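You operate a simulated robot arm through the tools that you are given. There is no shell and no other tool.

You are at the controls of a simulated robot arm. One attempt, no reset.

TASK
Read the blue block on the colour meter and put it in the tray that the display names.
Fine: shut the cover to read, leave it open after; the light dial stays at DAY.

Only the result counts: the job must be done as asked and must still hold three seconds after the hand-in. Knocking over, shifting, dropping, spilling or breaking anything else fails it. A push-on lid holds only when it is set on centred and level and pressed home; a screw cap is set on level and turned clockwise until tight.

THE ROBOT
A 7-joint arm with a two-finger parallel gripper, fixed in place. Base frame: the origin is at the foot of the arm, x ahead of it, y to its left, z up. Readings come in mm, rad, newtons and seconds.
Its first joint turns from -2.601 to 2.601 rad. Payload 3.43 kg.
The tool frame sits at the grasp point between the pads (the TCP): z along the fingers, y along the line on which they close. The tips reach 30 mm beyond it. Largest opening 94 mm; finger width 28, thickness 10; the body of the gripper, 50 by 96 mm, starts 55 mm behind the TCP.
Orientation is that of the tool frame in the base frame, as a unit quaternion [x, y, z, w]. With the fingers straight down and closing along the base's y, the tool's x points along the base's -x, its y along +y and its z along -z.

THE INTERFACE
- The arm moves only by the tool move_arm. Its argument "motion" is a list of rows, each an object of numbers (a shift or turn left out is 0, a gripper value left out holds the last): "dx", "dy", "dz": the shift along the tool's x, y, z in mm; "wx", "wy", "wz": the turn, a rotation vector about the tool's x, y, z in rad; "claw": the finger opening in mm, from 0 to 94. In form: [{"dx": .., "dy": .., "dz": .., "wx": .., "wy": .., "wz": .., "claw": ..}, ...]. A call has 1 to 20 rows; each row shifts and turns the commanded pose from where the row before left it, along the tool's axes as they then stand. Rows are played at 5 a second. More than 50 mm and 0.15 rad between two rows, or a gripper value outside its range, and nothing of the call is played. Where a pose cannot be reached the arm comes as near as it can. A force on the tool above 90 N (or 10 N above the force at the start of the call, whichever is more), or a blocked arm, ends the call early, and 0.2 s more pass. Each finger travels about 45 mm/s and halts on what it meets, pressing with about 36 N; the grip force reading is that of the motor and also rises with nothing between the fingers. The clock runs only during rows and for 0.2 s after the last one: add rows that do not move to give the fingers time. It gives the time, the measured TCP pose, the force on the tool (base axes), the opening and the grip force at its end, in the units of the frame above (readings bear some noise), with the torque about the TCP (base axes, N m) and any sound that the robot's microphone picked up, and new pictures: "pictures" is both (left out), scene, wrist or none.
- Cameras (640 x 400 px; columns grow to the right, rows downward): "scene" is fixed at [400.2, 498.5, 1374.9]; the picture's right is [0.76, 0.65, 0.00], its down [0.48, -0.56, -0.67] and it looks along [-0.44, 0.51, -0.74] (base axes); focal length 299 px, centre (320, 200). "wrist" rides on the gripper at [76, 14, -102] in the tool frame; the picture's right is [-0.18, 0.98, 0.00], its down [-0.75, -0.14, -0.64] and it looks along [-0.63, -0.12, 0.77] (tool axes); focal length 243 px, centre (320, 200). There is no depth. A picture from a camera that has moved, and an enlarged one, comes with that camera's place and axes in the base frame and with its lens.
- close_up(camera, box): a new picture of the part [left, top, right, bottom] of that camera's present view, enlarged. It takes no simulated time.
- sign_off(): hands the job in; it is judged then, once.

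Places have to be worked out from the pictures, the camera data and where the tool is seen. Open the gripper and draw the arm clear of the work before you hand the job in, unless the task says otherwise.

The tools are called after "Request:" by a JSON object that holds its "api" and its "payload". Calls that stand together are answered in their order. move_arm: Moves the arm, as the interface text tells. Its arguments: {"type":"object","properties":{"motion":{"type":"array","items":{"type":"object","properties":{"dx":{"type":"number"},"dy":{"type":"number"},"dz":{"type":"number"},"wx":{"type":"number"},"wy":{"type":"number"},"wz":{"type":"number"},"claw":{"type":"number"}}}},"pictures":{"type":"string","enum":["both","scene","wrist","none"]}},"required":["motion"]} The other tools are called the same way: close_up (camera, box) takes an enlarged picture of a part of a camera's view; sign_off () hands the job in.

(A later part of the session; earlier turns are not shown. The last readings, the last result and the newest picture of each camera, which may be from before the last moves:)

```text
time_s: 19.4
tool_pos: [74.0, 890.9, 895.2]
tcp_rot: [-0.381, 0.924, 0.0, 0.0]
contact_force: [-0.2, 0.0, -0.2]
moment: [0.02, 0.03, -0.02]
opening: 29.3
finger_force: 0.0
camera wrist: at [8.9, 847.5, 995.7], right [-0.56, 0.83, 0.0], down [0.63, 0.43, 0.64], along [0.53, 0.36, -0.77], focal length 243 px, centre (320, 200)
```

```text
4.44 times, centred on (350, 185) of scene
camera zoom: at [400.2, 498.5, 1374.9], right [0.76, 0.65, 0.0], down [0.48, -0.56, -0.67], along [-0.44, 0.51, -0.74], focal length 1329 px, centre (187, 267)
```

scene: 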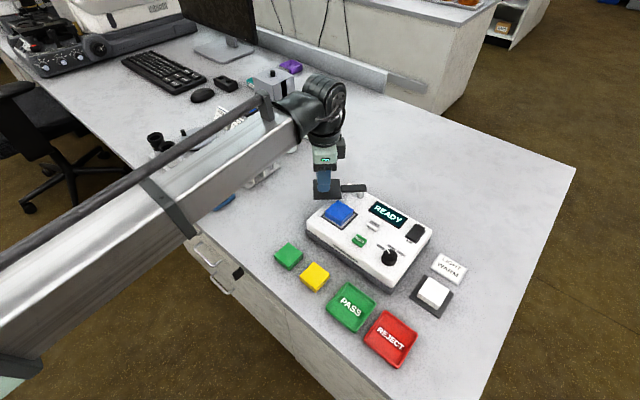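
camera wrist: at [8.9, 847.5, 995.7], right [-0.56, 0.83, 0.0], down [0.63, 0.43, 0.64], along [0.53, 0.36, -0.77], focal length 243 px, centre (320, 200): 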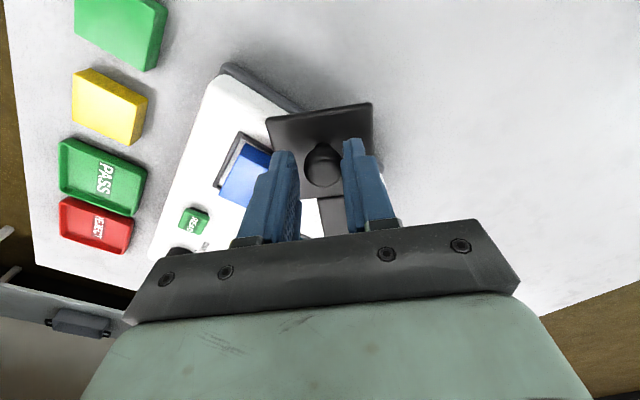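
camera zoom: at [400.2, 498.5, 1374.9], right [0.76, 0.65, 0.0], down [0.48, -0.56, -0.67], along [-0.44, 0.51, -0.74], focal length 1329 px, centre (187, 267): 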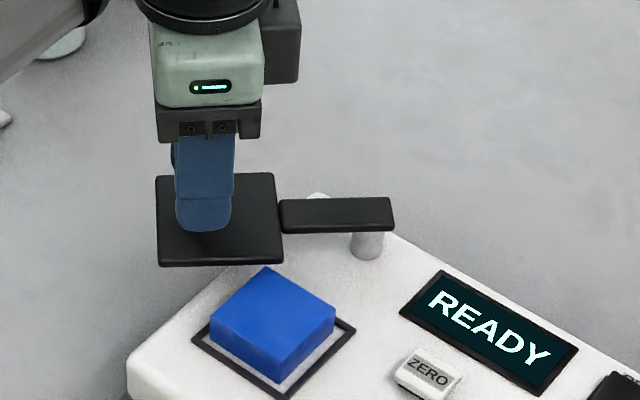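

Swung ~45°. Continue while watching whether the plate clears the block.

Request:
{"api": "move_arm", "payload": {"motion": [{"dx": -0.8, "dy": -12.2, "wz": -0.13}, {"dx": -0.8, "dy": -12.2, "wz": -0.13}, {"dx": -0.8, "dy": -12.2, "wz": -0.13}, {}]}}

Request:
{"api": "close_up", "payload": {"camera": "scene", "box": [300, 140, 400, 230]}}

```text
time_s: 20.4
tool_pos: [104.3, 870.7, 893.8]
tcp_rot: [-0.553, 0.833, 0.0, 0.0]
contact_force: [-0.5, -0.2, 0.6]
moment: [-0.03, 0.02, 0.04]
opening: 29.0
finger_force: 0.0
camera wrist: at [61.4, 805.8, 996.1], right [-0.83, 0.55, 0.0], down [0.42, 0.64, 0.64], along [0.35, 0.54, -0.77], focal length 243 px, centre (320, 200)
```

scene: 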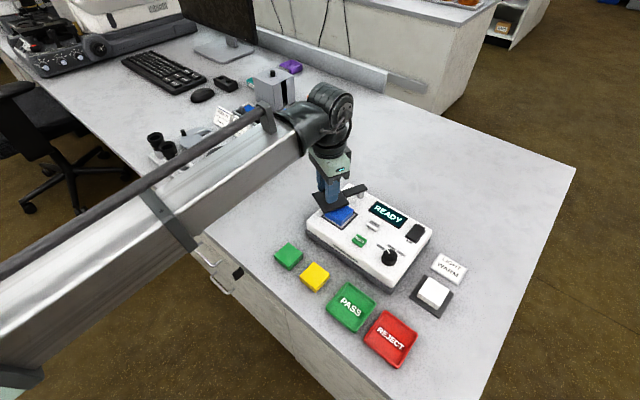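
wrist: 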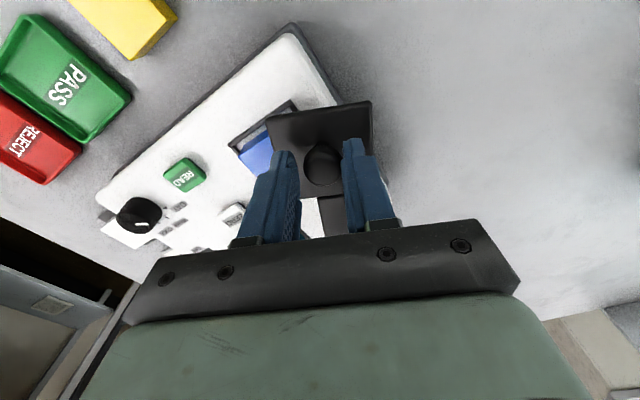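

```text
4.44 times, centred on (350, 185) of scene
camera zoom: at [400.2, 498.5, 1374.9], right [0.76, 0.65, 0.0], down [0.48, -0.56, -0.67], along [-0.44, 0.51, -0.74], focal length 1329 px, centre (187, 267)
```

zoom: 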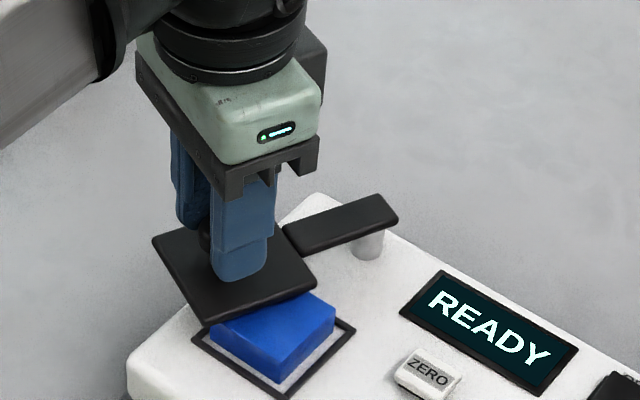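

Plate clears the block. Three more increments to reach ~90°.

Request:
{"api": "move_arm", "payload": {"motion": [{"dx": -0.8, "dy": -12.2, "wz": -0.13}, {"dx": -0.8, "dy": -12.2, "wz": -0.13}, {"dx": -0.8, "dy": -12.2, "wz": -0.13}, {}]}}

Request:
{"api": "close_up", "payload": {"camera": "scene", "box": [300, 140, 400, 230]}}

Request:
{"api": "close_up", "payload": {"camera": "wrist", "box": [180, 40, 440, 240]}}

```text
time_s: 21.4
tool_pos: [141.1, 863.4, 893.8]
tcp_rot: [-0.704, 0.71, 0.0, 0.0]
contact_force: [0.6, 0.4, 1.2]
moment: [0.02, 0.0, -0.02]
opening: 29.0
finger_force: 0.0
camera wrist: at [124.5, 787.2, 995.9], right [-0.98, 0.19, 0.0], down [0.15, 0.75, 0.64], along [0.12, 0.63, -0.77], focal length 243 px, centre (320, 200)
```

scene: 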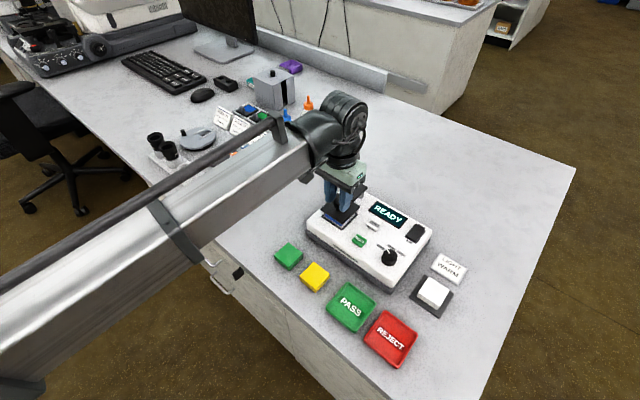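
wrist: 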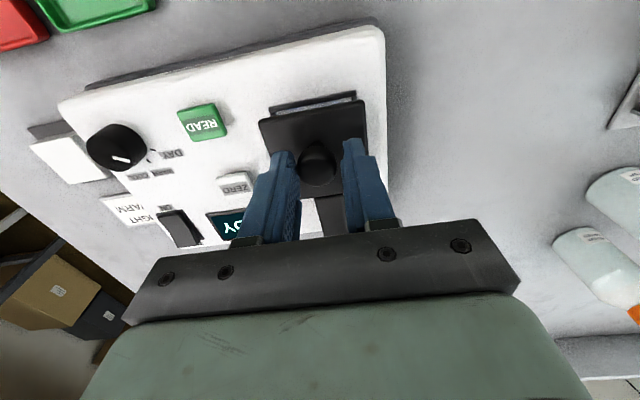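

```text
4.44 times, centred on (350, 185) of scene
camera zoom: at [400.2, 498.5, 1374.9], right [0.76, 0.65, 0.0], down [0.48, -0.56, -0.67], along [-0.44, 0.51, -0.74], focal length 1329 px, centre (187, 267)
```

zoom: 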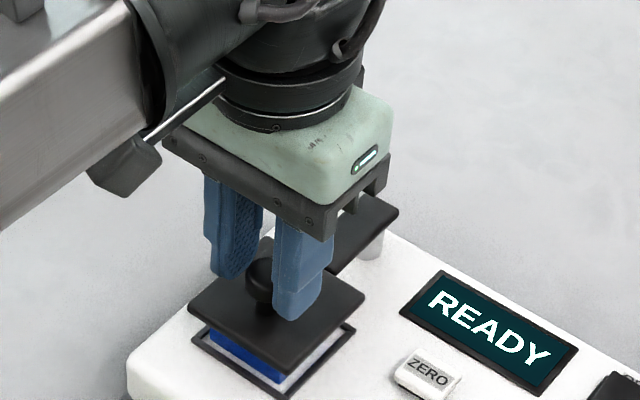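

```text
2.00 times, centred on (310, 140) of wrist
camera zoom: at [124.5, 787.2, 995.9], right [-0.98, 0.19, 0.0], down [0.15, 0.75, 0.64], along [0.12, 0.63, -0.77], focal length 485 px, centre (340, 320)
```

zoom: 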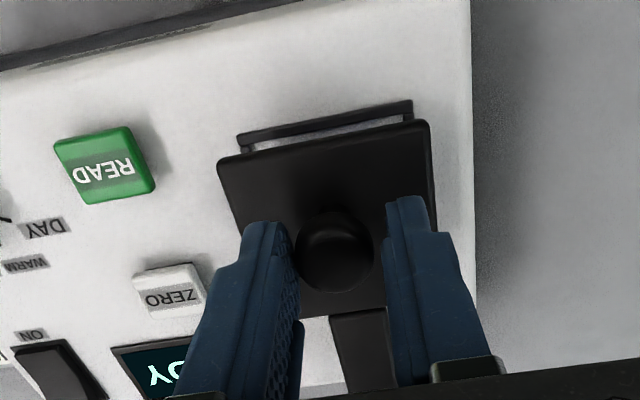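

Cover sits over the block at ~90° (plate spans x≈107–172, square with the frame). Raise off the knob, close the fingers and move above READ (≈(219, 840), top ≈828).

Request:
{"api": "move_arm", "payload": {"motion": [{"dz": -20}, {"dz": -35}, {"claw": 0, "dy": -39, "dx": 12}, {"dy": -38.6, "dx": 11.4}, {"dz": 40}, {"dz": 12}, {}, {}]}}

Request:
{"api": "close_up", "payload": {"camera": "scene", "box": [310, 180, 430, 260]}}

Request:
{"api": "close_up", "payload": {"camera": "wrist", "box": [200, 60, 440, 240]}}

```text
time_s: 23.2
tool_pos: [218.7, 838.4, 895.8]
tcp_rot: [-0.703, 0.711, 0.0, 0.001]
contact_force: [-0.1, -0.4, -0.1]
moment: [0.01, 0.02, -0.01]
opening: 0.2
finger_force: 33.0
camera wrist: at [203.0, 762.4, 998.4], right [-0.98, 0.19, 0.0], down [0.15, 0.75, 0.64], along [0.12, 0.63, -0.77], focal length 243 px, centre (320, 200)
```

scene: 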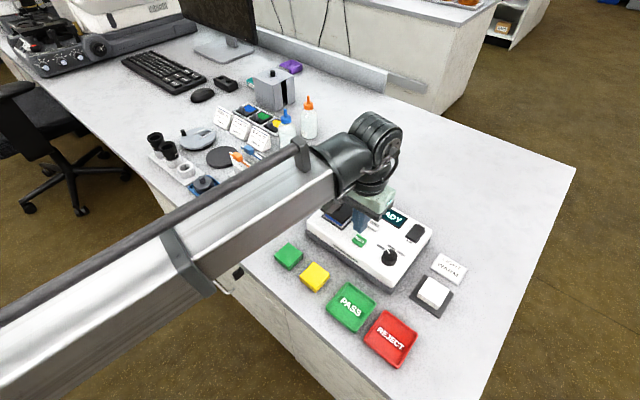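
wrist: 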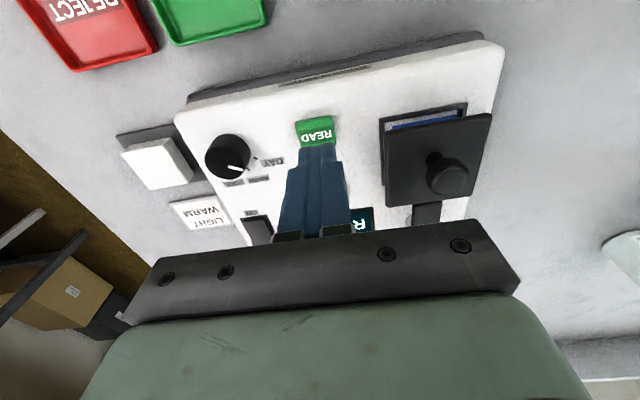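

```text
5.00 times, centred on (370, 220) of scene
camera zoom: at [400.2, 498.5, 1374.9], right [0.76, 0.65, 0.0], down [0.48, -0.56, -0.67], along [-0.44, 0.51, -0.74], focal length 1495 px, centre (70, 100)
```

zoom: 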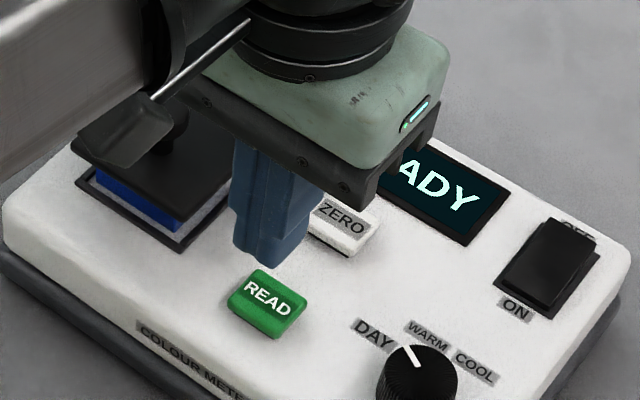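

```text
2.22 times, centred on (320, 150) of wrist
camera zoom: at [203.0, 762.4, 998.4], right [-0.98, 0.19, 0.0], down [0.15, 0.75, 0.64], along [0.12, 0.63, -0.77], focal length 539 px, centre (320, 311)
```

zoom: 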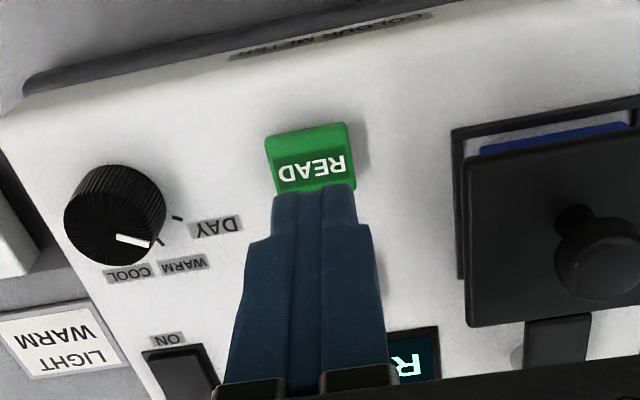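

Fingertips are directly above READ. Lower toward it, then press gently in small steps.

Request:
{"api": "move_arm", "payload": {"motion": [{"dz": 20}, {"dz": 10}, {}], "pictures": "none"}}

Request:
{"api": "close_up", "payload": {"camera": "scene", "box": [340, 205, 440, 275]}}

```text
time_s: 24.0
tool_pos: [217.7, 837.9, 866.8]
tcp_rot: [-0.704, 0.71, -0.001, 0.0]
contact_force: [-0.4, 0.5, 0.0]
moment: [-0.02, 0.01, 0.03]
opening: 0.0
finger_force: 33.0
```

```text
5.71 times, centred on (390, 240) of scene
camera zoom: at [400.2, 498.5, 1374.9], right [0.76, 0.65, 0.0], down [0.48, -0.56, -0.67], along [-0.44, 0.51, -0.74], focal length 1708 px, centre (-80, -29)
```

zoom: 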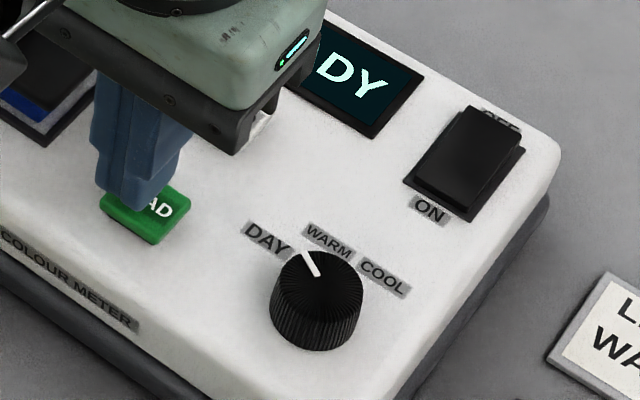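

The dial pointer deserves a closer check before pressing.

Request:
{"api": "close_up", "payload": {"camera": "wrist", "box": [190, 110, 310, 210]}}

Request:
{"api": "close_up", "payload": {"camera": "scene", "box": [370, 235, 420, 270]}}

```text
4.00 times, centred on (250, 160) of wrist
camera zoom: at [201.3, 762.0, 967.7], right [-0.98, 0.19, 0.0], down [0.15, 0.75, 0.64], along [0.13, 0.63, -0.77], focal length 970 px, centre (600, 360)
```

zoom: 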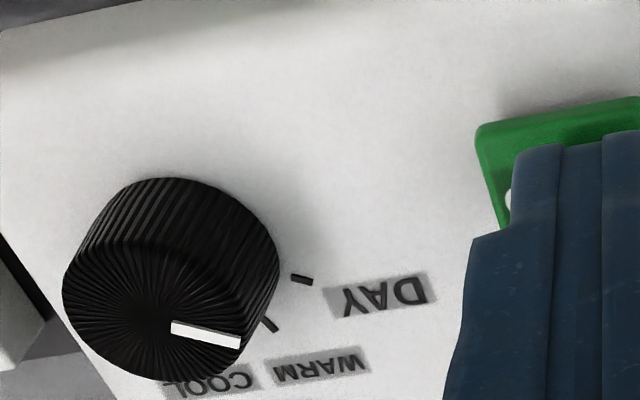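

```text
11.43 times, centred on (395, 252) of scene
camera zoom: at [400.2, 498.5, 1374.9], right [0.76, 0.65, 0.0], down [0.48, -0.56, -0.67], along [-0.44, 0.51, -0.74], focal length 3416 px, centre (-537, -400)
```

zoom: 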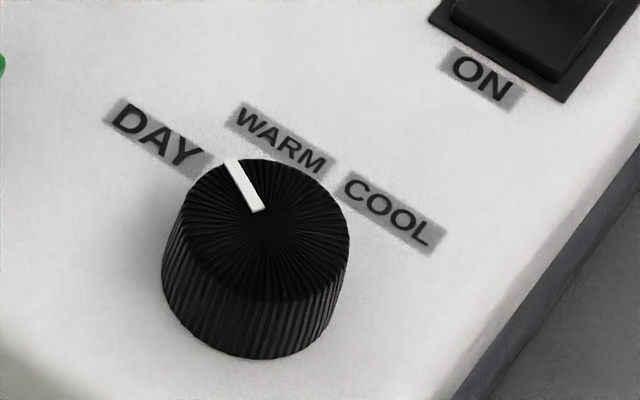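

Perspective-corrected, the pointer aims (toward −x) at the DAY tick, so the dial is at DAY. Press READ in small steps.

Request:
{"api": "move_arm", "payload": {"motion": [{"dz": 3}, {}], "pictures": "none"}}

Request:
{"api": "move_arm", "payload": {"motion": [{"dz": 2}, {}], "pictures": "scene"}}

```text
time_s: 24.6
tool_pos: [216.7, 838.0, 863.7]
tcp_rot: [-0.703, 0.711, 0.0, 0.0]
contact_force: [-0.4, 0.2, -0.2]
moment: [0.01, 0.0, 0.01]
opening: 0.0
finger_force: 32.6
```

```text
time_s: 25.2
tool_pos: [217.1, 837.8, 861.1]
tcp_rot: [-0.703, 0.711, 0.0, 0.0]
contact_force: [0.2, 0.2, 0.4]
moment: [0.0, -0.03, 0.02]
opening: 0.2
finger_force: 32.6
```

scene: 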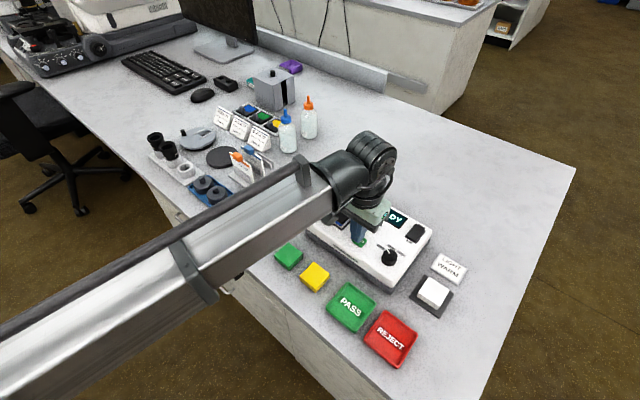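

No contact yet; continue down.

Request:
{"api": "move_arm", "payload": {"motion": [{"dz": 2}, {}], "pictures": "none"}}

Request:
{"api": "move_arm", "payload": {"motion": [{"dz": 1.5}, {}], "pictures": "scene"}}

```text
time_s: 25.8
tool_pos: [218.3, 838.4, 859.0]
tcp_rot: [-0.704, 0.711, 0.001, 0.0]
contact_force: [0.0, -0.5, -0.2]
moment: [0.0, 0.01, -0.02]
opening: 0.0
finger_force: 33.3
```

```text
time_s: 26.4
tool_pos: [216.6, 839.3, 858.2]
tcp_rot: [-0.703, 0.711, 0.0, 0.0]
contact_force: [1.3, -0.9, 0.5]
moment: [-0.02, -0.01, 0.02]
opening: 0.0
finger_force: 33.1
```

scene: 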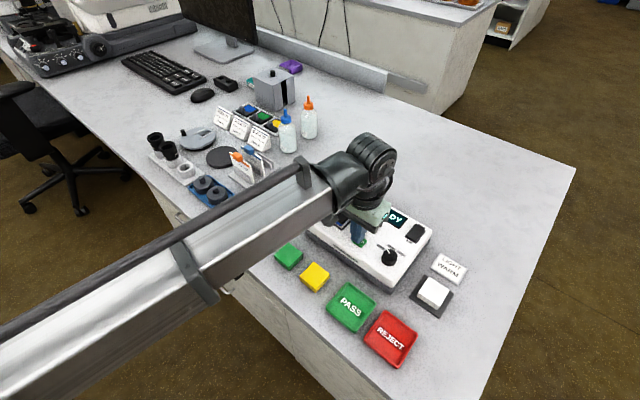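

Request:
{"api": "move_arm", "payload": {"motion": [{"dz": 1.5}, {}], "pictures": "none"}}

Request:
{"api": "close_up", "payload": {"camera": "scene", "box": [330, 195, 430, 265]}}

```text
time_s: 27.0
tool_pos: [216.5, 839.6, 856.4]
tcp_rot: [-0.704, 0.711, 0.0, 0.001]
contact_force: [1.5, -0.2, 2.1]
moment: [-0.02, -0.02, -0.01]
opening: 0.2
finger_force: 32.4
heard: click
```

```text
5.71 times, centred on (380, 230) of scene
camera zoom: at [400.2, 498.5, 1374.9], right [0.76, 0.65, 0.0], down [0.48, -0.56, -0.67], along [-0.44, 0.51, -0.74], focal length 1708 px, centre (-23, 29)
```

zoom: 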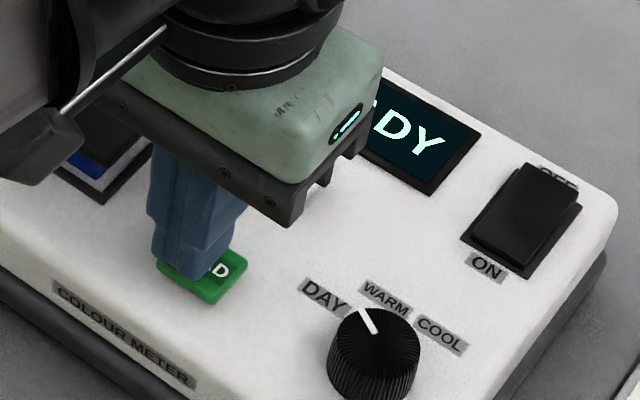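

A click was heard. Rise clear and read the display.

Request:
{"api": "move_arm", "payload": {"motion": [{"dz": -10}, {"dz": -40}, {"dz": -40}, {}, {}]}}

Request:
{"api": "close_up", "payload": {"camera": "scene", "box": [330, 185, 440, 265]}}

```text
time_s: 28.2
tool_pos: [216.2, 837.6, 948.5]
tcp_rot: [-0.703, 0.711, 0.001, -0.001]
contact_force: [0.0, 0.3, -0.5]
moment: [-0.02, 0.02, -0.01]
opening: 0.0
finger_force: 33.2
camera wrist: at [200.9, 762.5, 1049.1], right [-0.98, 0.19, 0.0], down [0.15, 0.75, 0.64], along [0.12, 0.63, -0.77], focal length 243 px, centre (320, 200)
```

scene: 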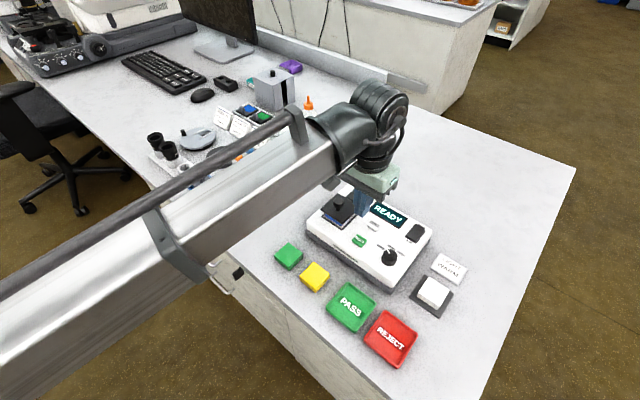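
wrist: 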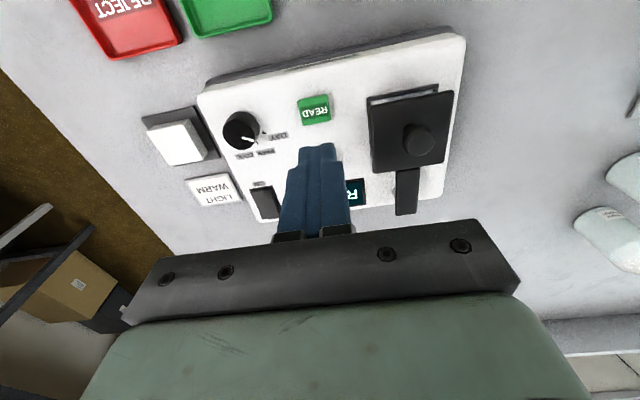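

```text
5.00 times, centred on (385, 225) of scene
camera zoom: at [400.2, 498.5, 1374.9], right [0.76, 0.65, 0.0], down [0.48, -0.56, -0.67], along [-0.44, 0.51, -0.74], focal length 1495 px, centre (-5, 75)
```

zoom: 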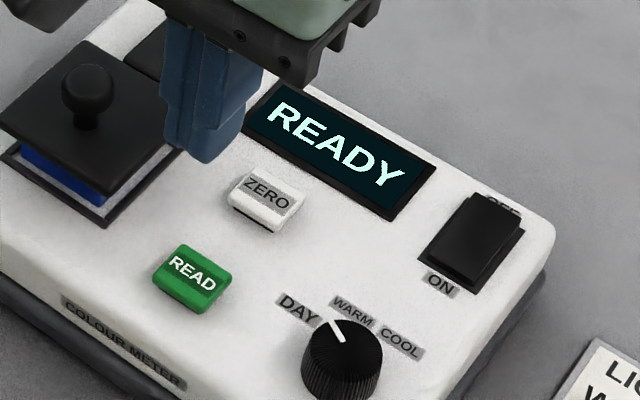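

Display still says READY; perhaps it takes time or needs a firmer press. Wait one second and look again.

Request:
{"api": "move_arm", "payload": {"motion": [{}, {}, {}, {}, {}, {}], "pictures": "none"}}

Request:
{"api": "close_up", "payload": {"camera": "scene", "box": [310, 175, 420, 255]}}

Request:
{"api": "close_up", "payload": {"camera": "wrist", "box": [280, 40, 480, 230]}}

```text
time_s: 29.6
tool_pos: [217.0, 838.7, 946.5]
tcp_rot: [-0.703, 0.711, 0.0, 0.0]
contact_force: [0.2, 0.1, -0.5]
moment: [-0.04, -0.02, -0.03]
opening: 0.0
finger_force: 33.2
```

```text
5.00 times, centred on (365, 215) of scene
camera zoom: at [400.2, 498.5, 1374.9], right [0.76, 0.65, 0.0], down [0.48, -0.56, -0.67], along [-0.44, 0.51, -0.74], focal length 1495 px, centre (95, 125)
```

zoom: 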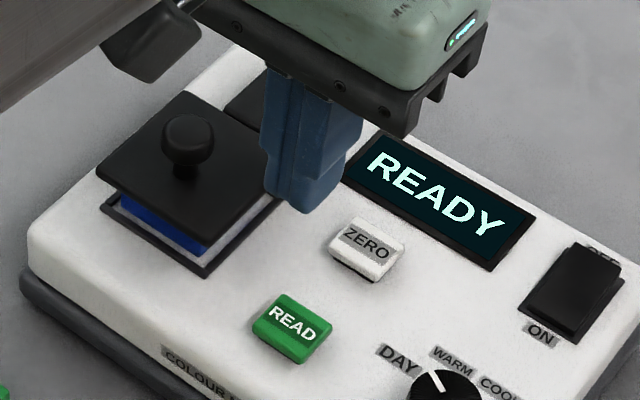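

```text
2.11 times, centred on (380, 135) of wrist
camera zoom: at [200.9, 762.5, 1049.0], right [-0.98, 0.19, 0.0], down [0.15, 0.75, 0.64], along [0.12, 0.63, -0.77], focal length 511 px, centre (194, 337)
```

zoom: 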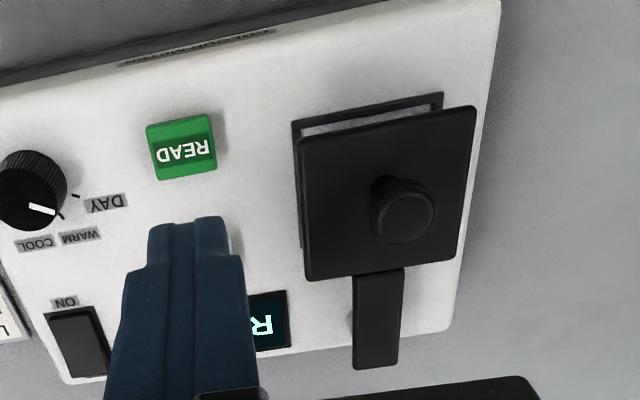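

Waiting a little more to rule out a slow reading, before pressing again.

Request:
{"api": "move_arm", "payload": {"motion": [{}, {}, {}, {}, {}, {}, {}, {}, {}, {}], "pictures": "none"}}

Request:
{"api": "close_up", "payload": {"camera": "scene", "box": [310, 175, 420, 255]}}

```text
time_s: 31.8
tool_pos: [216.8, 838.4, 946.7]
tcp_rot: [-0.703, 0.711, 0.0, 0.0]
contact_force: [-0.2, 0.2, 0.4]
moment: [-0.01, 0.0, -0.05]
opening: 0.0
finger_force: 33.1
```

```text
5.00 times, centred on (365, 215) of scene
camera zoom: at [400.2, 498.5, 1374.9], right [0.76, 0.65, 0.0], down [0.48, -0.56, -0.67], along [-0.44, 0.51, -0.74], focal length 1495 px, centre (95, 125)
```

zoom: 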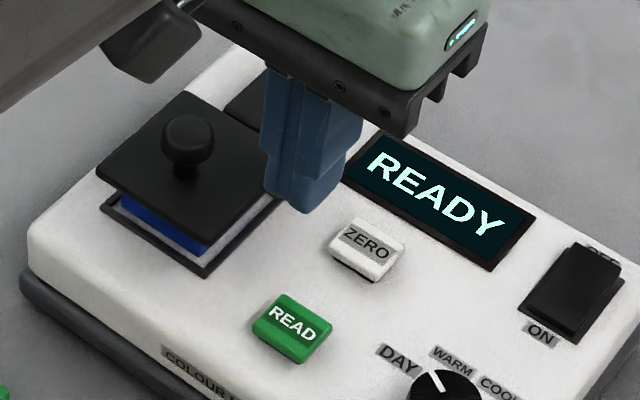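

Press READ again, slightly better centred (+3 mm x) and deeper, with a hold.

Request:
{"api": "move_arm", "payload": {"motion": [{"dy": -3.5, "dx": -1, "dz": 30}, {"dz": 40}, {"dz": 16}, {"dz": 2}, {}], "pictures": "none"}}

Request:
{"api": "move_arm", "payload": {"motion": [{"dz": 1.5}, {}, {}], "pictures": "none"}}

Request:
{"api": "close_up", "payload": {"camera": "scene", "box": [330, 195, 430, 265]}}

```text
time_s: 33.0
tool_pos: [220.2, 840.7, 860.0]
tcp_rot: [-0.704, 0.71, 0.0, 0.0]
contact_force: [-0.8, 0.9, -0.3]
moment: [0.03, -0.02, -0.01]
opening: 0.2
finger_force: 32.9
```

```text
time_s: 33.8
tool_pos: [220.6, 839.4, 857.7]
tcp_rot: [-0.703, 0.711, -0.001, 0.0]
contact_force: [1.4, 0.6, 0.1]
moment: [-0.01, 0.0, -0.02]
opening: 0.1
finger_force: 32.8
```

```text
5.71 times, centred on (380, 230) of scene
camera zoom: at [400.2, 498.5, 1374.9], right [0.76, 0.65, 0.0], down [0.48, -0.56, -0.67], along [-0.44, 0.51, -0.74], focal length 1708 px, centre (-23, 29)
```

zoom: 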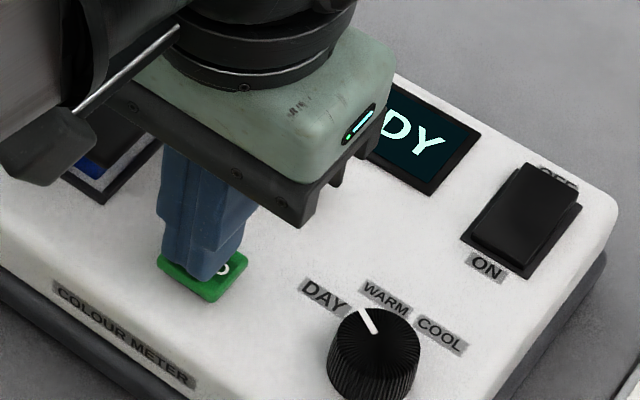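

Request:
{"api": "move_arm", "payload": {"motion": [{"dz": 1.5}, {}, {}], "pictures": "none"}}

Request:
{"api": "move_arm", "payload": {"motion": [{"dz": 1.5}, {}, {}], "pictures": "none"}}

Request:
{"api": "close_up", "payload": {"camera": "scene", "box": [330, 195, 430, 265]}}

```text
time_s: 34.6
tool_pos: [219.0, 839.8, 856.8]
tcp_rot: [-0.703, 0.711, 0.0, 0.0]
contact_force: [0.5, 0.5, 2.4]
moment: [0.0, -0.03, 0.01]
opening: 0.1
finger_force: 32.9
heard: click
```

```text
time_s: 35.4
tool_pos: [221.4, 838.9, 855.3]
tcp_rot: [-0.704, 0.711, 0.0, 0.0]
contact_force: [0.7, 1.3, 2.8]
moment: [0.08, -0.07, -0.04]
opening: 0.1
finger_force: 33.1
```

```text
5.71 times, centred on (380, 230) of scene
camera zoom: at [400.2, 498.5, 1374.9], right [0.76, 0.65, 0.0], down [0.48, -0.56, -0.67], along [-0.44, 0.51, -0.74], focal length 1708 px, centre (-23, 29)
```

zoom: 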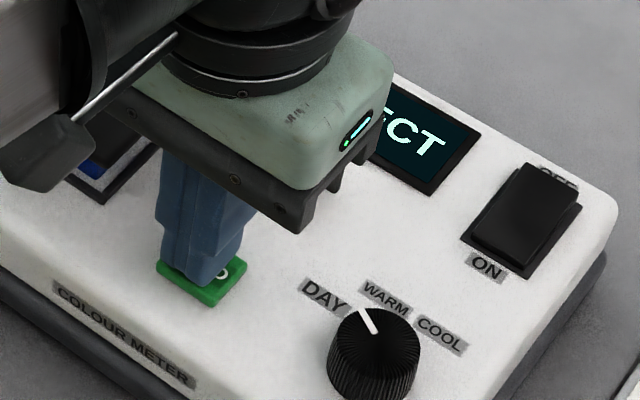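

Display now ends in "…ECT". Rise and confirm the full word.

Request:
{"api": "move_arm", "payload": {"motion": [{"dz": -10}, {"dz": -40}, {"dz": -40}, {}, {}], "pictures": "scene"}}

Request:
{"api": "close_up", "payload": {"camera": "scene", "box": [310, 175, 420, 255]}}

```text
time_s: 36.6
tool_pos: [219.8, 840.4, 945.1]
tcp_rot: [-0.703, 0.711, 0.0, 0.0]
contact_force: [-0.2, 0.4, -0.4]
moment: [0.0, -0.02, 0.04]
opening: 0.1
finger_force: 32.6
```

scene: 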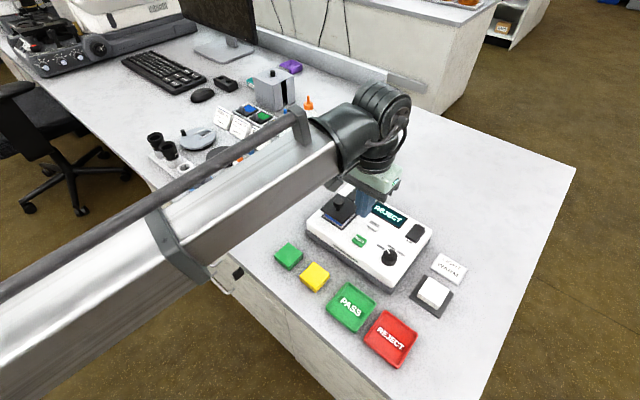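

```text
5.00 times, centred on (365, 215) of scene
camera zoom: at [400.2, 498.5, 1374.9], right [0.76, 0.65, 0.0], down [0.48, -0.56, -0.67], along [-0.44, 0.51, -0.74], focal length 1495 px, centre (95, 125)
```

zoom: 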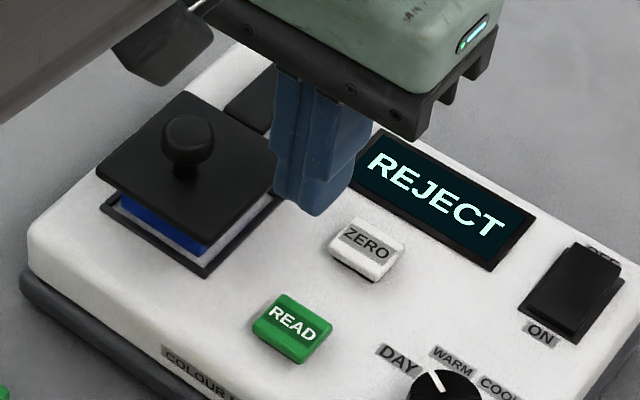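

The reading is REJECT. Return over the knob (≈(142, 861)) with the fingers at 42 mm to reopen the cover.

Request:
{"api": "move_arm", "payload": {"motion": [{"dy": 26, "dx": -7, "claw": 42}, {"dy": 26, "dx": -7}, {"dy": 25.8, "dx": -7}, {"dz": 18}, {}, {}]}}

Request:
{"api": "close_up", "payload": {"camera": "wrist", "box": [200, 60, 440, 240]}}

```text
time_s: 38.0
tool_pos: [142.6, 861.9, 927.9]
tcp_rot: [-0.703, 0.711, -0.001, 0.0]
contact_force: [-0.3, -0.2, -0.1]
moment: [0.0, 0.0, 0.01]
opening: 42.2
finger_force: 0.1
camera wrist: at [126.7, 785.7, 1029.1], right [-0.98, 0.19, 0.0], down [0.15, 0.75, 0.64], along [0.12, 0.63, -0.77], focal length 243 px, centre (320, 200)
```

scene: 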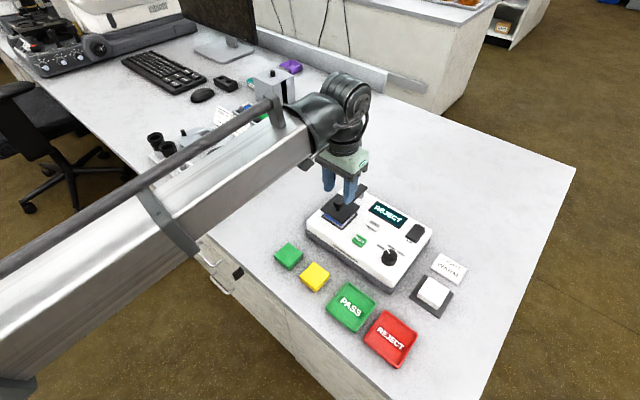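
wrist: 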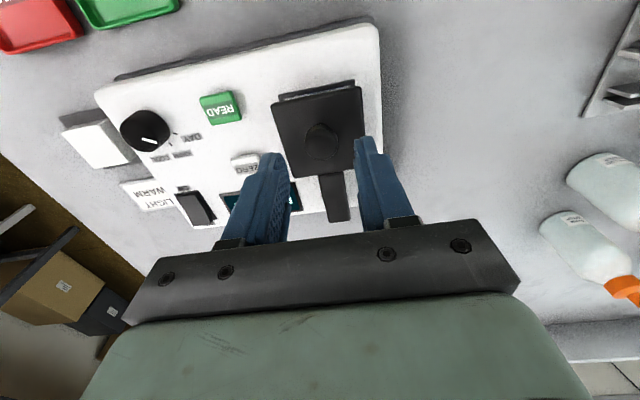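

```text
2.22 times, centred on (320, 150) of wrist
camera zoom: at [126.7, 785.7, 1029.1], right [-0.98, 0.19, 0.0], down [0.15, 0.75, 0.64], along [0.12, 0.63, -0.77], focal length 539 px, centre (320, 311)
```

zoom: 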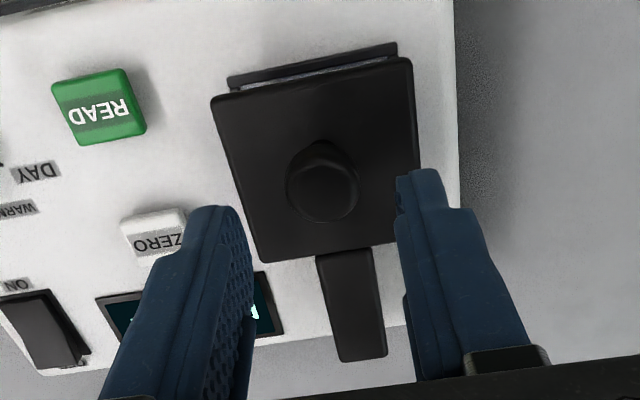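

Fingers straddle the knob. Lower, cage it, then swing back.

Request:
{"api": "move_arm", "payload": {"motion": [{"dz": 15}, {"dz": 12}, {"dz": 6}, {"claw": 29}, {}, {}, {"dx": -0.8, "dy": 12.2, "wz": 0.13}, {"dx": -0.8, "dy": 12.2, "wz": 0.13}, {"dx": -0.8, "dy": 12.2, "wz": 0.13}, {}]}}

Request:
{"api": "close_up", "payload": {"camera": "scene", "box": [300, 140, 400, 230]}}

```text
time_s: 40.2
tool_pos: [106.2, 868.4, 893.3]
tcp_rot: [-0.552, 0.834, 0.001, 0.0]
contact_force: [0.3, 0.0, -0.2]
moment: [0.01, 0.01, 0.0]
opening: 28.9
finger_force: 0.0
camera wrist: at [63.6, 804.6, 995.3], right [-0.83, 0.55, 0.0], down [0.42, 0.64, 0.64], along [0.36, 0.53, -0.77], focal length 243 px, centre (320, 200)
```

scene: 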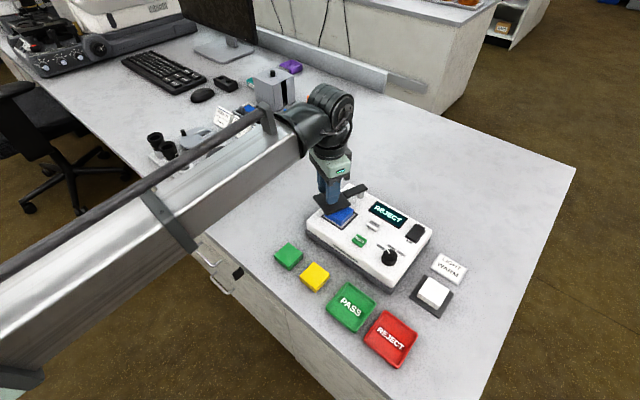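
wrist: 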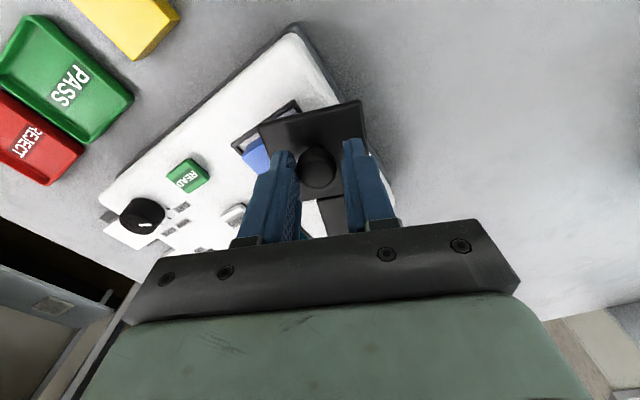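

```text
4.44 times, centred on (350, 185) of scene
camera zoom: at [400.2, 498.5, 1374.9], right [0.76, 0.65, 0.0], down [0.48, -0.56, -0.67], along [-0.44, 0.51, -0.74], focal length 1329 px, centre (187, 267)
```

zoom: 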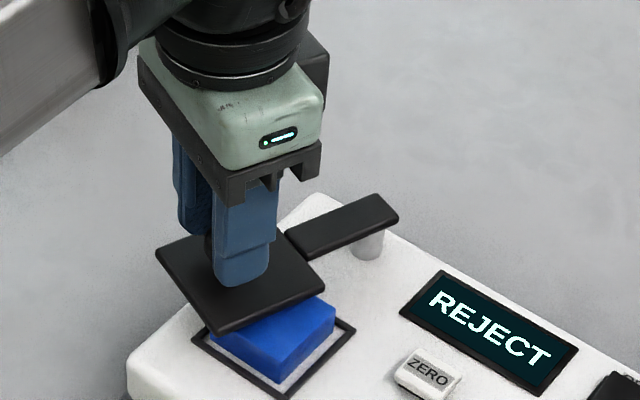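

The cover follows smoothly. Continue the swing back to the starting open position.

Request:
{"api": "move_arm", "payload": {"motion": [{"dx": -0.8, "dy": 12.2, "wz": 0.13}, {"dx": -0.8, "dy": 12.2, "wz": 0.13}, {"dx": -0.8, "dy": 12.2, "wz": 0.13}, {"dx": -0.8, "dy": 12.2, "wz": 0.13}, {"dx": -0.8, "dy": 12.2, "wz": 0.13}, {"dx": -0.8, "dy": 12.2, "wz": 0.13}, {}]}}

Request:
{"api": "close_up", "payload": {"camera": "scene", "box": [300, 140, 400, 230]}}

```text
time_s: 41.8
tool_pos: [57.2, 919.5, 894.0]
tcp_rot: [-0.192, 0.981, 0.0, 0.0]
contact_force: [0.7, -0.4, 0.4]
moment: [-0.02, -0.03, -0.02]
opening: 29.2
finger_force: 0.1
camera wrist: at [-18.7, 904.3, 996.3], right [-0.2, 0.98, 0.0], down [0.75, 0.15, 0.64], along [0.63, 0.13, -0.77], focal length 243 px, centre (320, 200)
```

scene: 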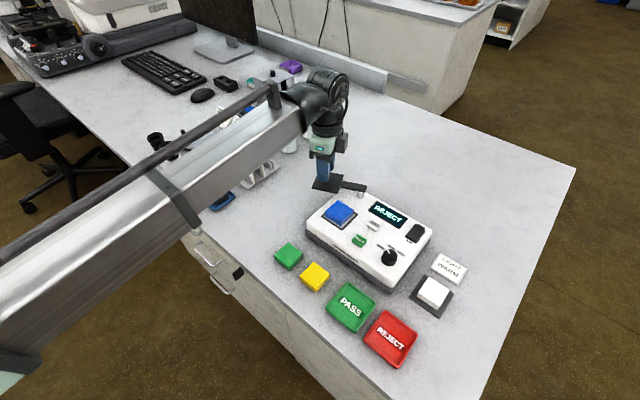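
wrist: 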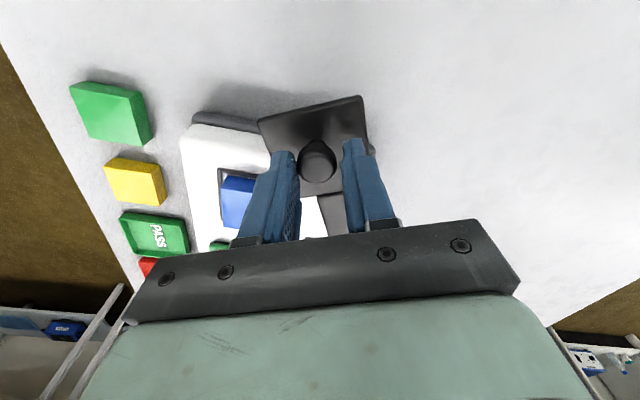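

```text
4.44 times, centred on (350, 185) of scene
camera zoom: at [400.2, 498.5, 1374.9], right [0.76, 0.65, 0.0], down [0.48, -0.56, -0.67], along [-0.44, 0.51, -0.74], focal length 1329 px, centre (187, 267)
```

zoom: 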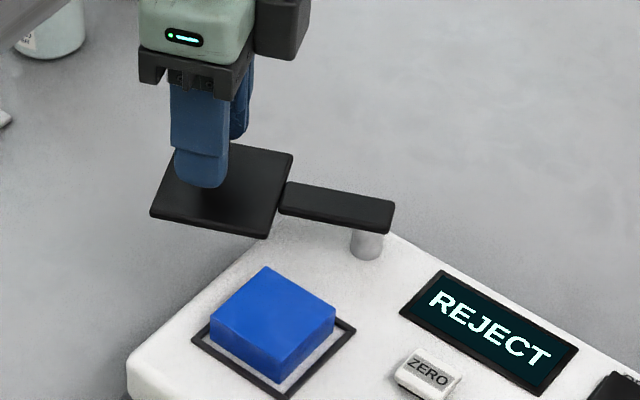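

Last increments, with a small overshoot to cover the cage clearance; the force reading will show any stop.

Request:
{"api": "move_arm", "payload": {"motion": [{"dx": -0.8, "dy": 12.2, "wz": 0.13}, {"dx": -0.8, "dy": 12.2, "wz": 0.13}, {"dx": -0.8, "dy": 12.2, "wz": 0.13}, {"dy": 2}, {}]}}

Request:
{"api": "close_up", "payload": {"camera": "scene", "box": [300, 140, 400, 230]}}

Request:
{"api": "close_up", "payload": {"camera": "wrist", "box": [200, 60, 440, 240]}}

```text
time_s: 43.0
tool_pos: [49.8, 957.9, 893.3]
tcp_rot: [-0.001, 1.0, 0.0, 0.001]
contact_force: [0.2, -0.9, 0.1]
moment: [0.0, 0.0, -0.02]
opening: 28.9
finger_force: 0.1
camera wrist: at [-26.0, 972.1, 995.2], right [0.18, 0.98, 0.0], down [0.75, -0.14, 0.64], along [0.63, -0.12, -0.77], focal length 243 px, centre (320, 200)
```

scene: 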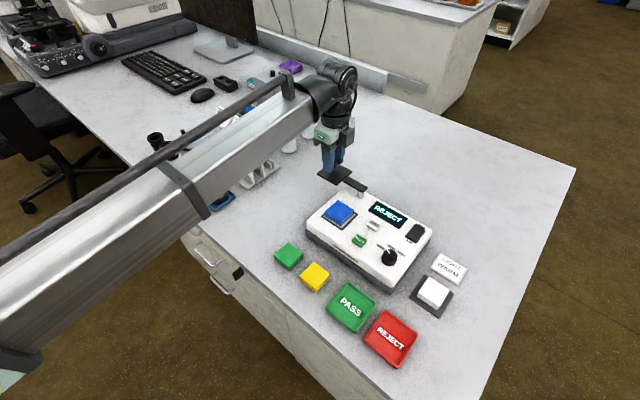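
wrist: 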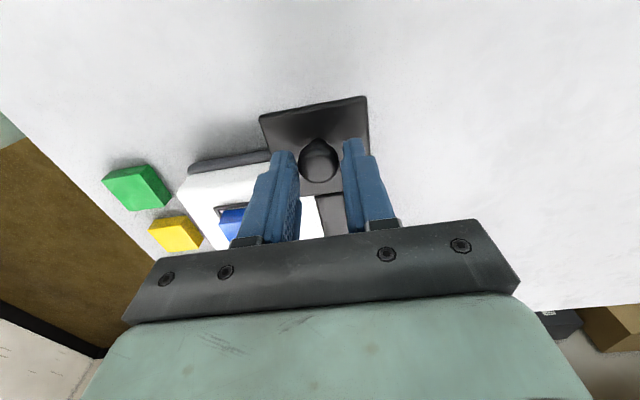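

```text
4.44 times, centred on (350, 185) of scene
camera zoom: at [400.2, 498.5, 1374.9], right [0.76, 0.65, 0.0], down [0.48, -0.56, -0.67], along [-0.44, 0.51, -0.74], focal length 1329 px, centre (187, 267)
```

zoom: 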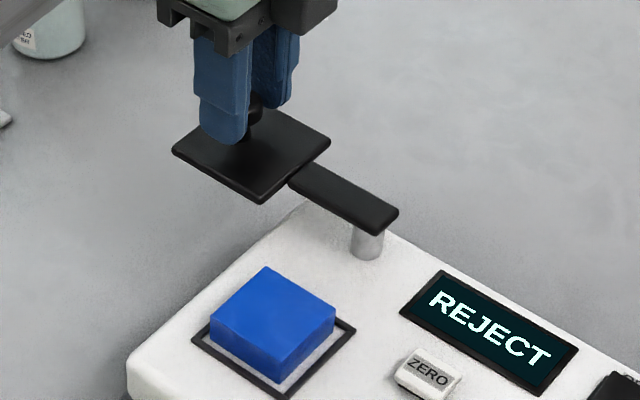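

```text
2.22 times, centred on (320, 150) of wrist
camera zoom: at [-26.0, 972.1, 995.2], right [0.18, 0.98, 0.0], down [0.75, -0.14, 0.64], along [0.63, -0.12, -0.77], focal length 539 px, centre (320, 311)
```

zoom: 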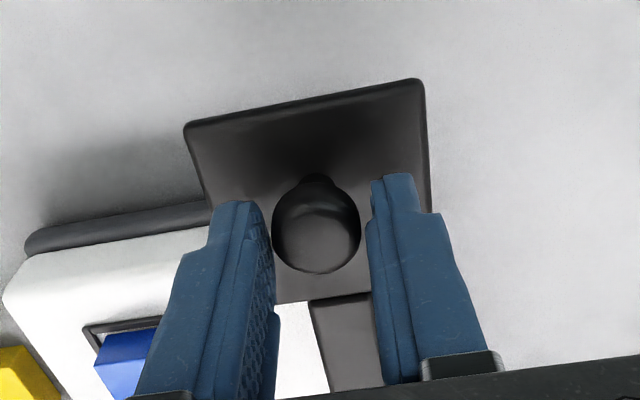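

Cover is back at its original open position. Open slightly, rise, and move above the block.

Request:
{"api": "move_arm", "payload": {"motion": [{"claw": 40}, {}, {"dz": -25}, {"dz": -40}, {"dx": -30, "dy": -29, "claw": 76}, {"dx": -30, "dy": -29}, {"dx": -29.5, "dy": -28}, {"dz": 40}, {"dz": 25}, {}, {}]}}

Request:
{"api": "close_up", "payload": {"camera": "wrist", "box": [200, 60, 440, 240]}}

Request:
{"api": "close_up", "payload": {"camera": "scene", "box": [300, 150, 400, 240]}}

```text
time_s: 45.4
tool_pos: [140.0, 871.5, 896.6]
tcp_rot: [-0.001, 1.0, 0.0, 0.001]
contact_force: [-0.9, 0.6, -0.1]
moment: [0.01, 0.0, 0.01]
opening: 76.1
finger_force: 0.0
camera wrist: at [63.1, 885.6, 998.9], right [0.18, 0.98, 0.0], down [0.75, -0.14, 0.64], along [0.63, -0.12, -0.77], focal length 243 px, centre (320, 200)
```

scene: 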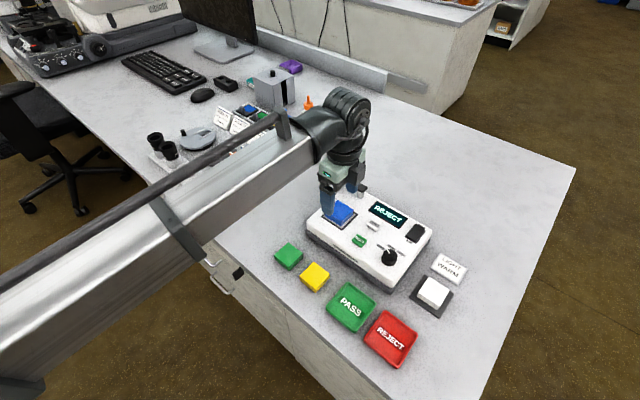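
wrist: 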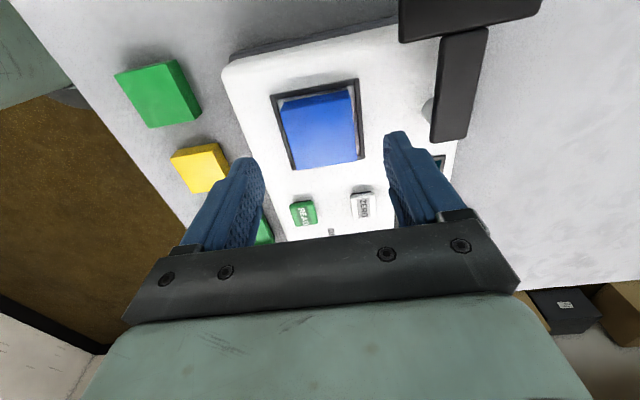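

```text
2.22 times, centred on (320, 150) of wrist
camera zoom: at [63.1, 885.6, 998.9], right [0.18, 0.98, 0.0], down [0.75, -0.14, 0.64], along [0.63, -0.12, -0.77], focal length 539 px, centre (320, 311)
```

zoom: 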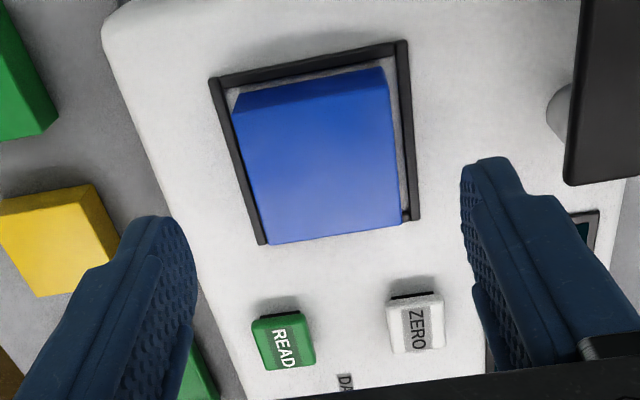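

```text
4.44 times, centred on (350, 195) of scene
camera zoom: at [400.2, 498.5, 1374.9], right [0.76, 0.65, 0.0], down [0.48, -0.56, -0.67], along [-0.44, 0.51, -0.74], focal length 1329 px, centre (187, 222)
```

zoom: 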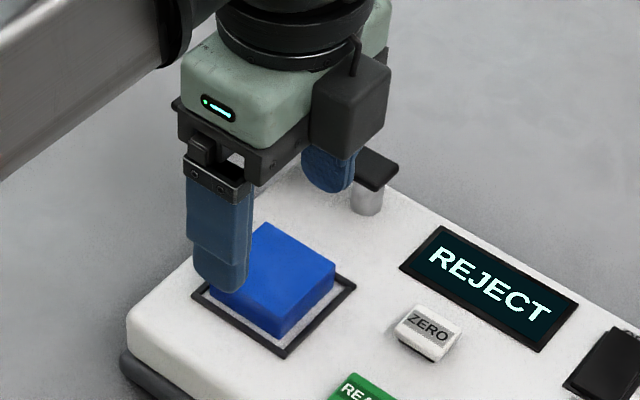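

Block is centred between the fingers. Lower to z≈859 and grip.

Request:
{"api": "move_arm", "payload": {"motion": [{"dz": 20}, {"dz": 12}, {"dz": 5.5}, {}, {"claw": 30}, {}, {}, {}, {}]}}

Request:
{"api": "close_up", "payload": {"camera": "scene", "box": [300, 150, 400, 240]}}

```text
time_s: 47.4
tool_pos: [139.9, 871.1, 856.7]
tcp_rot: [0.0, 1.0, 0.001, 0.0]
contact_force: [-0.1, 0.5, -0.8]
moment: [0.0, 0.02, 0.01]
opening: 47.2
finger_force: 35.9
camera wrist: at [63.0, 885.4, 959.4], right [0.18, 0.98, 0.0], down [0.75, -0.14, 0.64], along [0.63, -0.12, -0.77], focal length 243 px, centre (320, 200)
```

scene: 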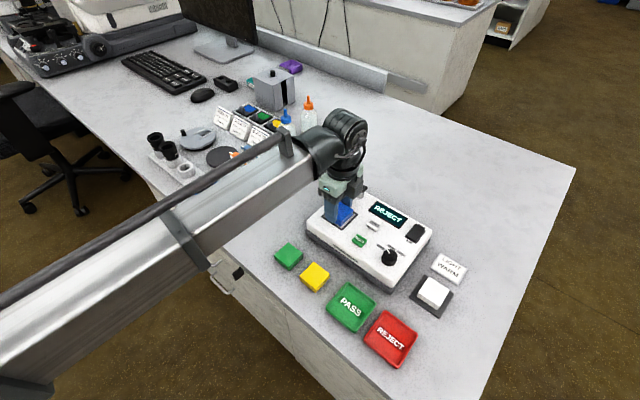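
wrist: 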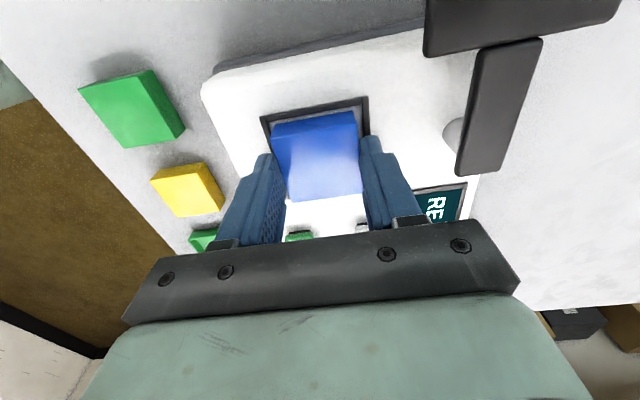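

```text
4.44 times, centred on (350, 195) of scene
camera zoom: at [400.2, 498.5, 1374.9], right [0.76, 0.65, 0.0], down [0.48, -0.56, -0.67], along [-0.44, 0.51, -0.74], focal length 1329 px, centre (187, 222)
```

zoom: 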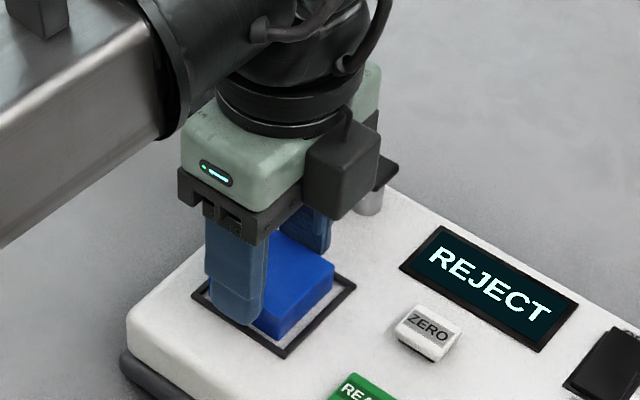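

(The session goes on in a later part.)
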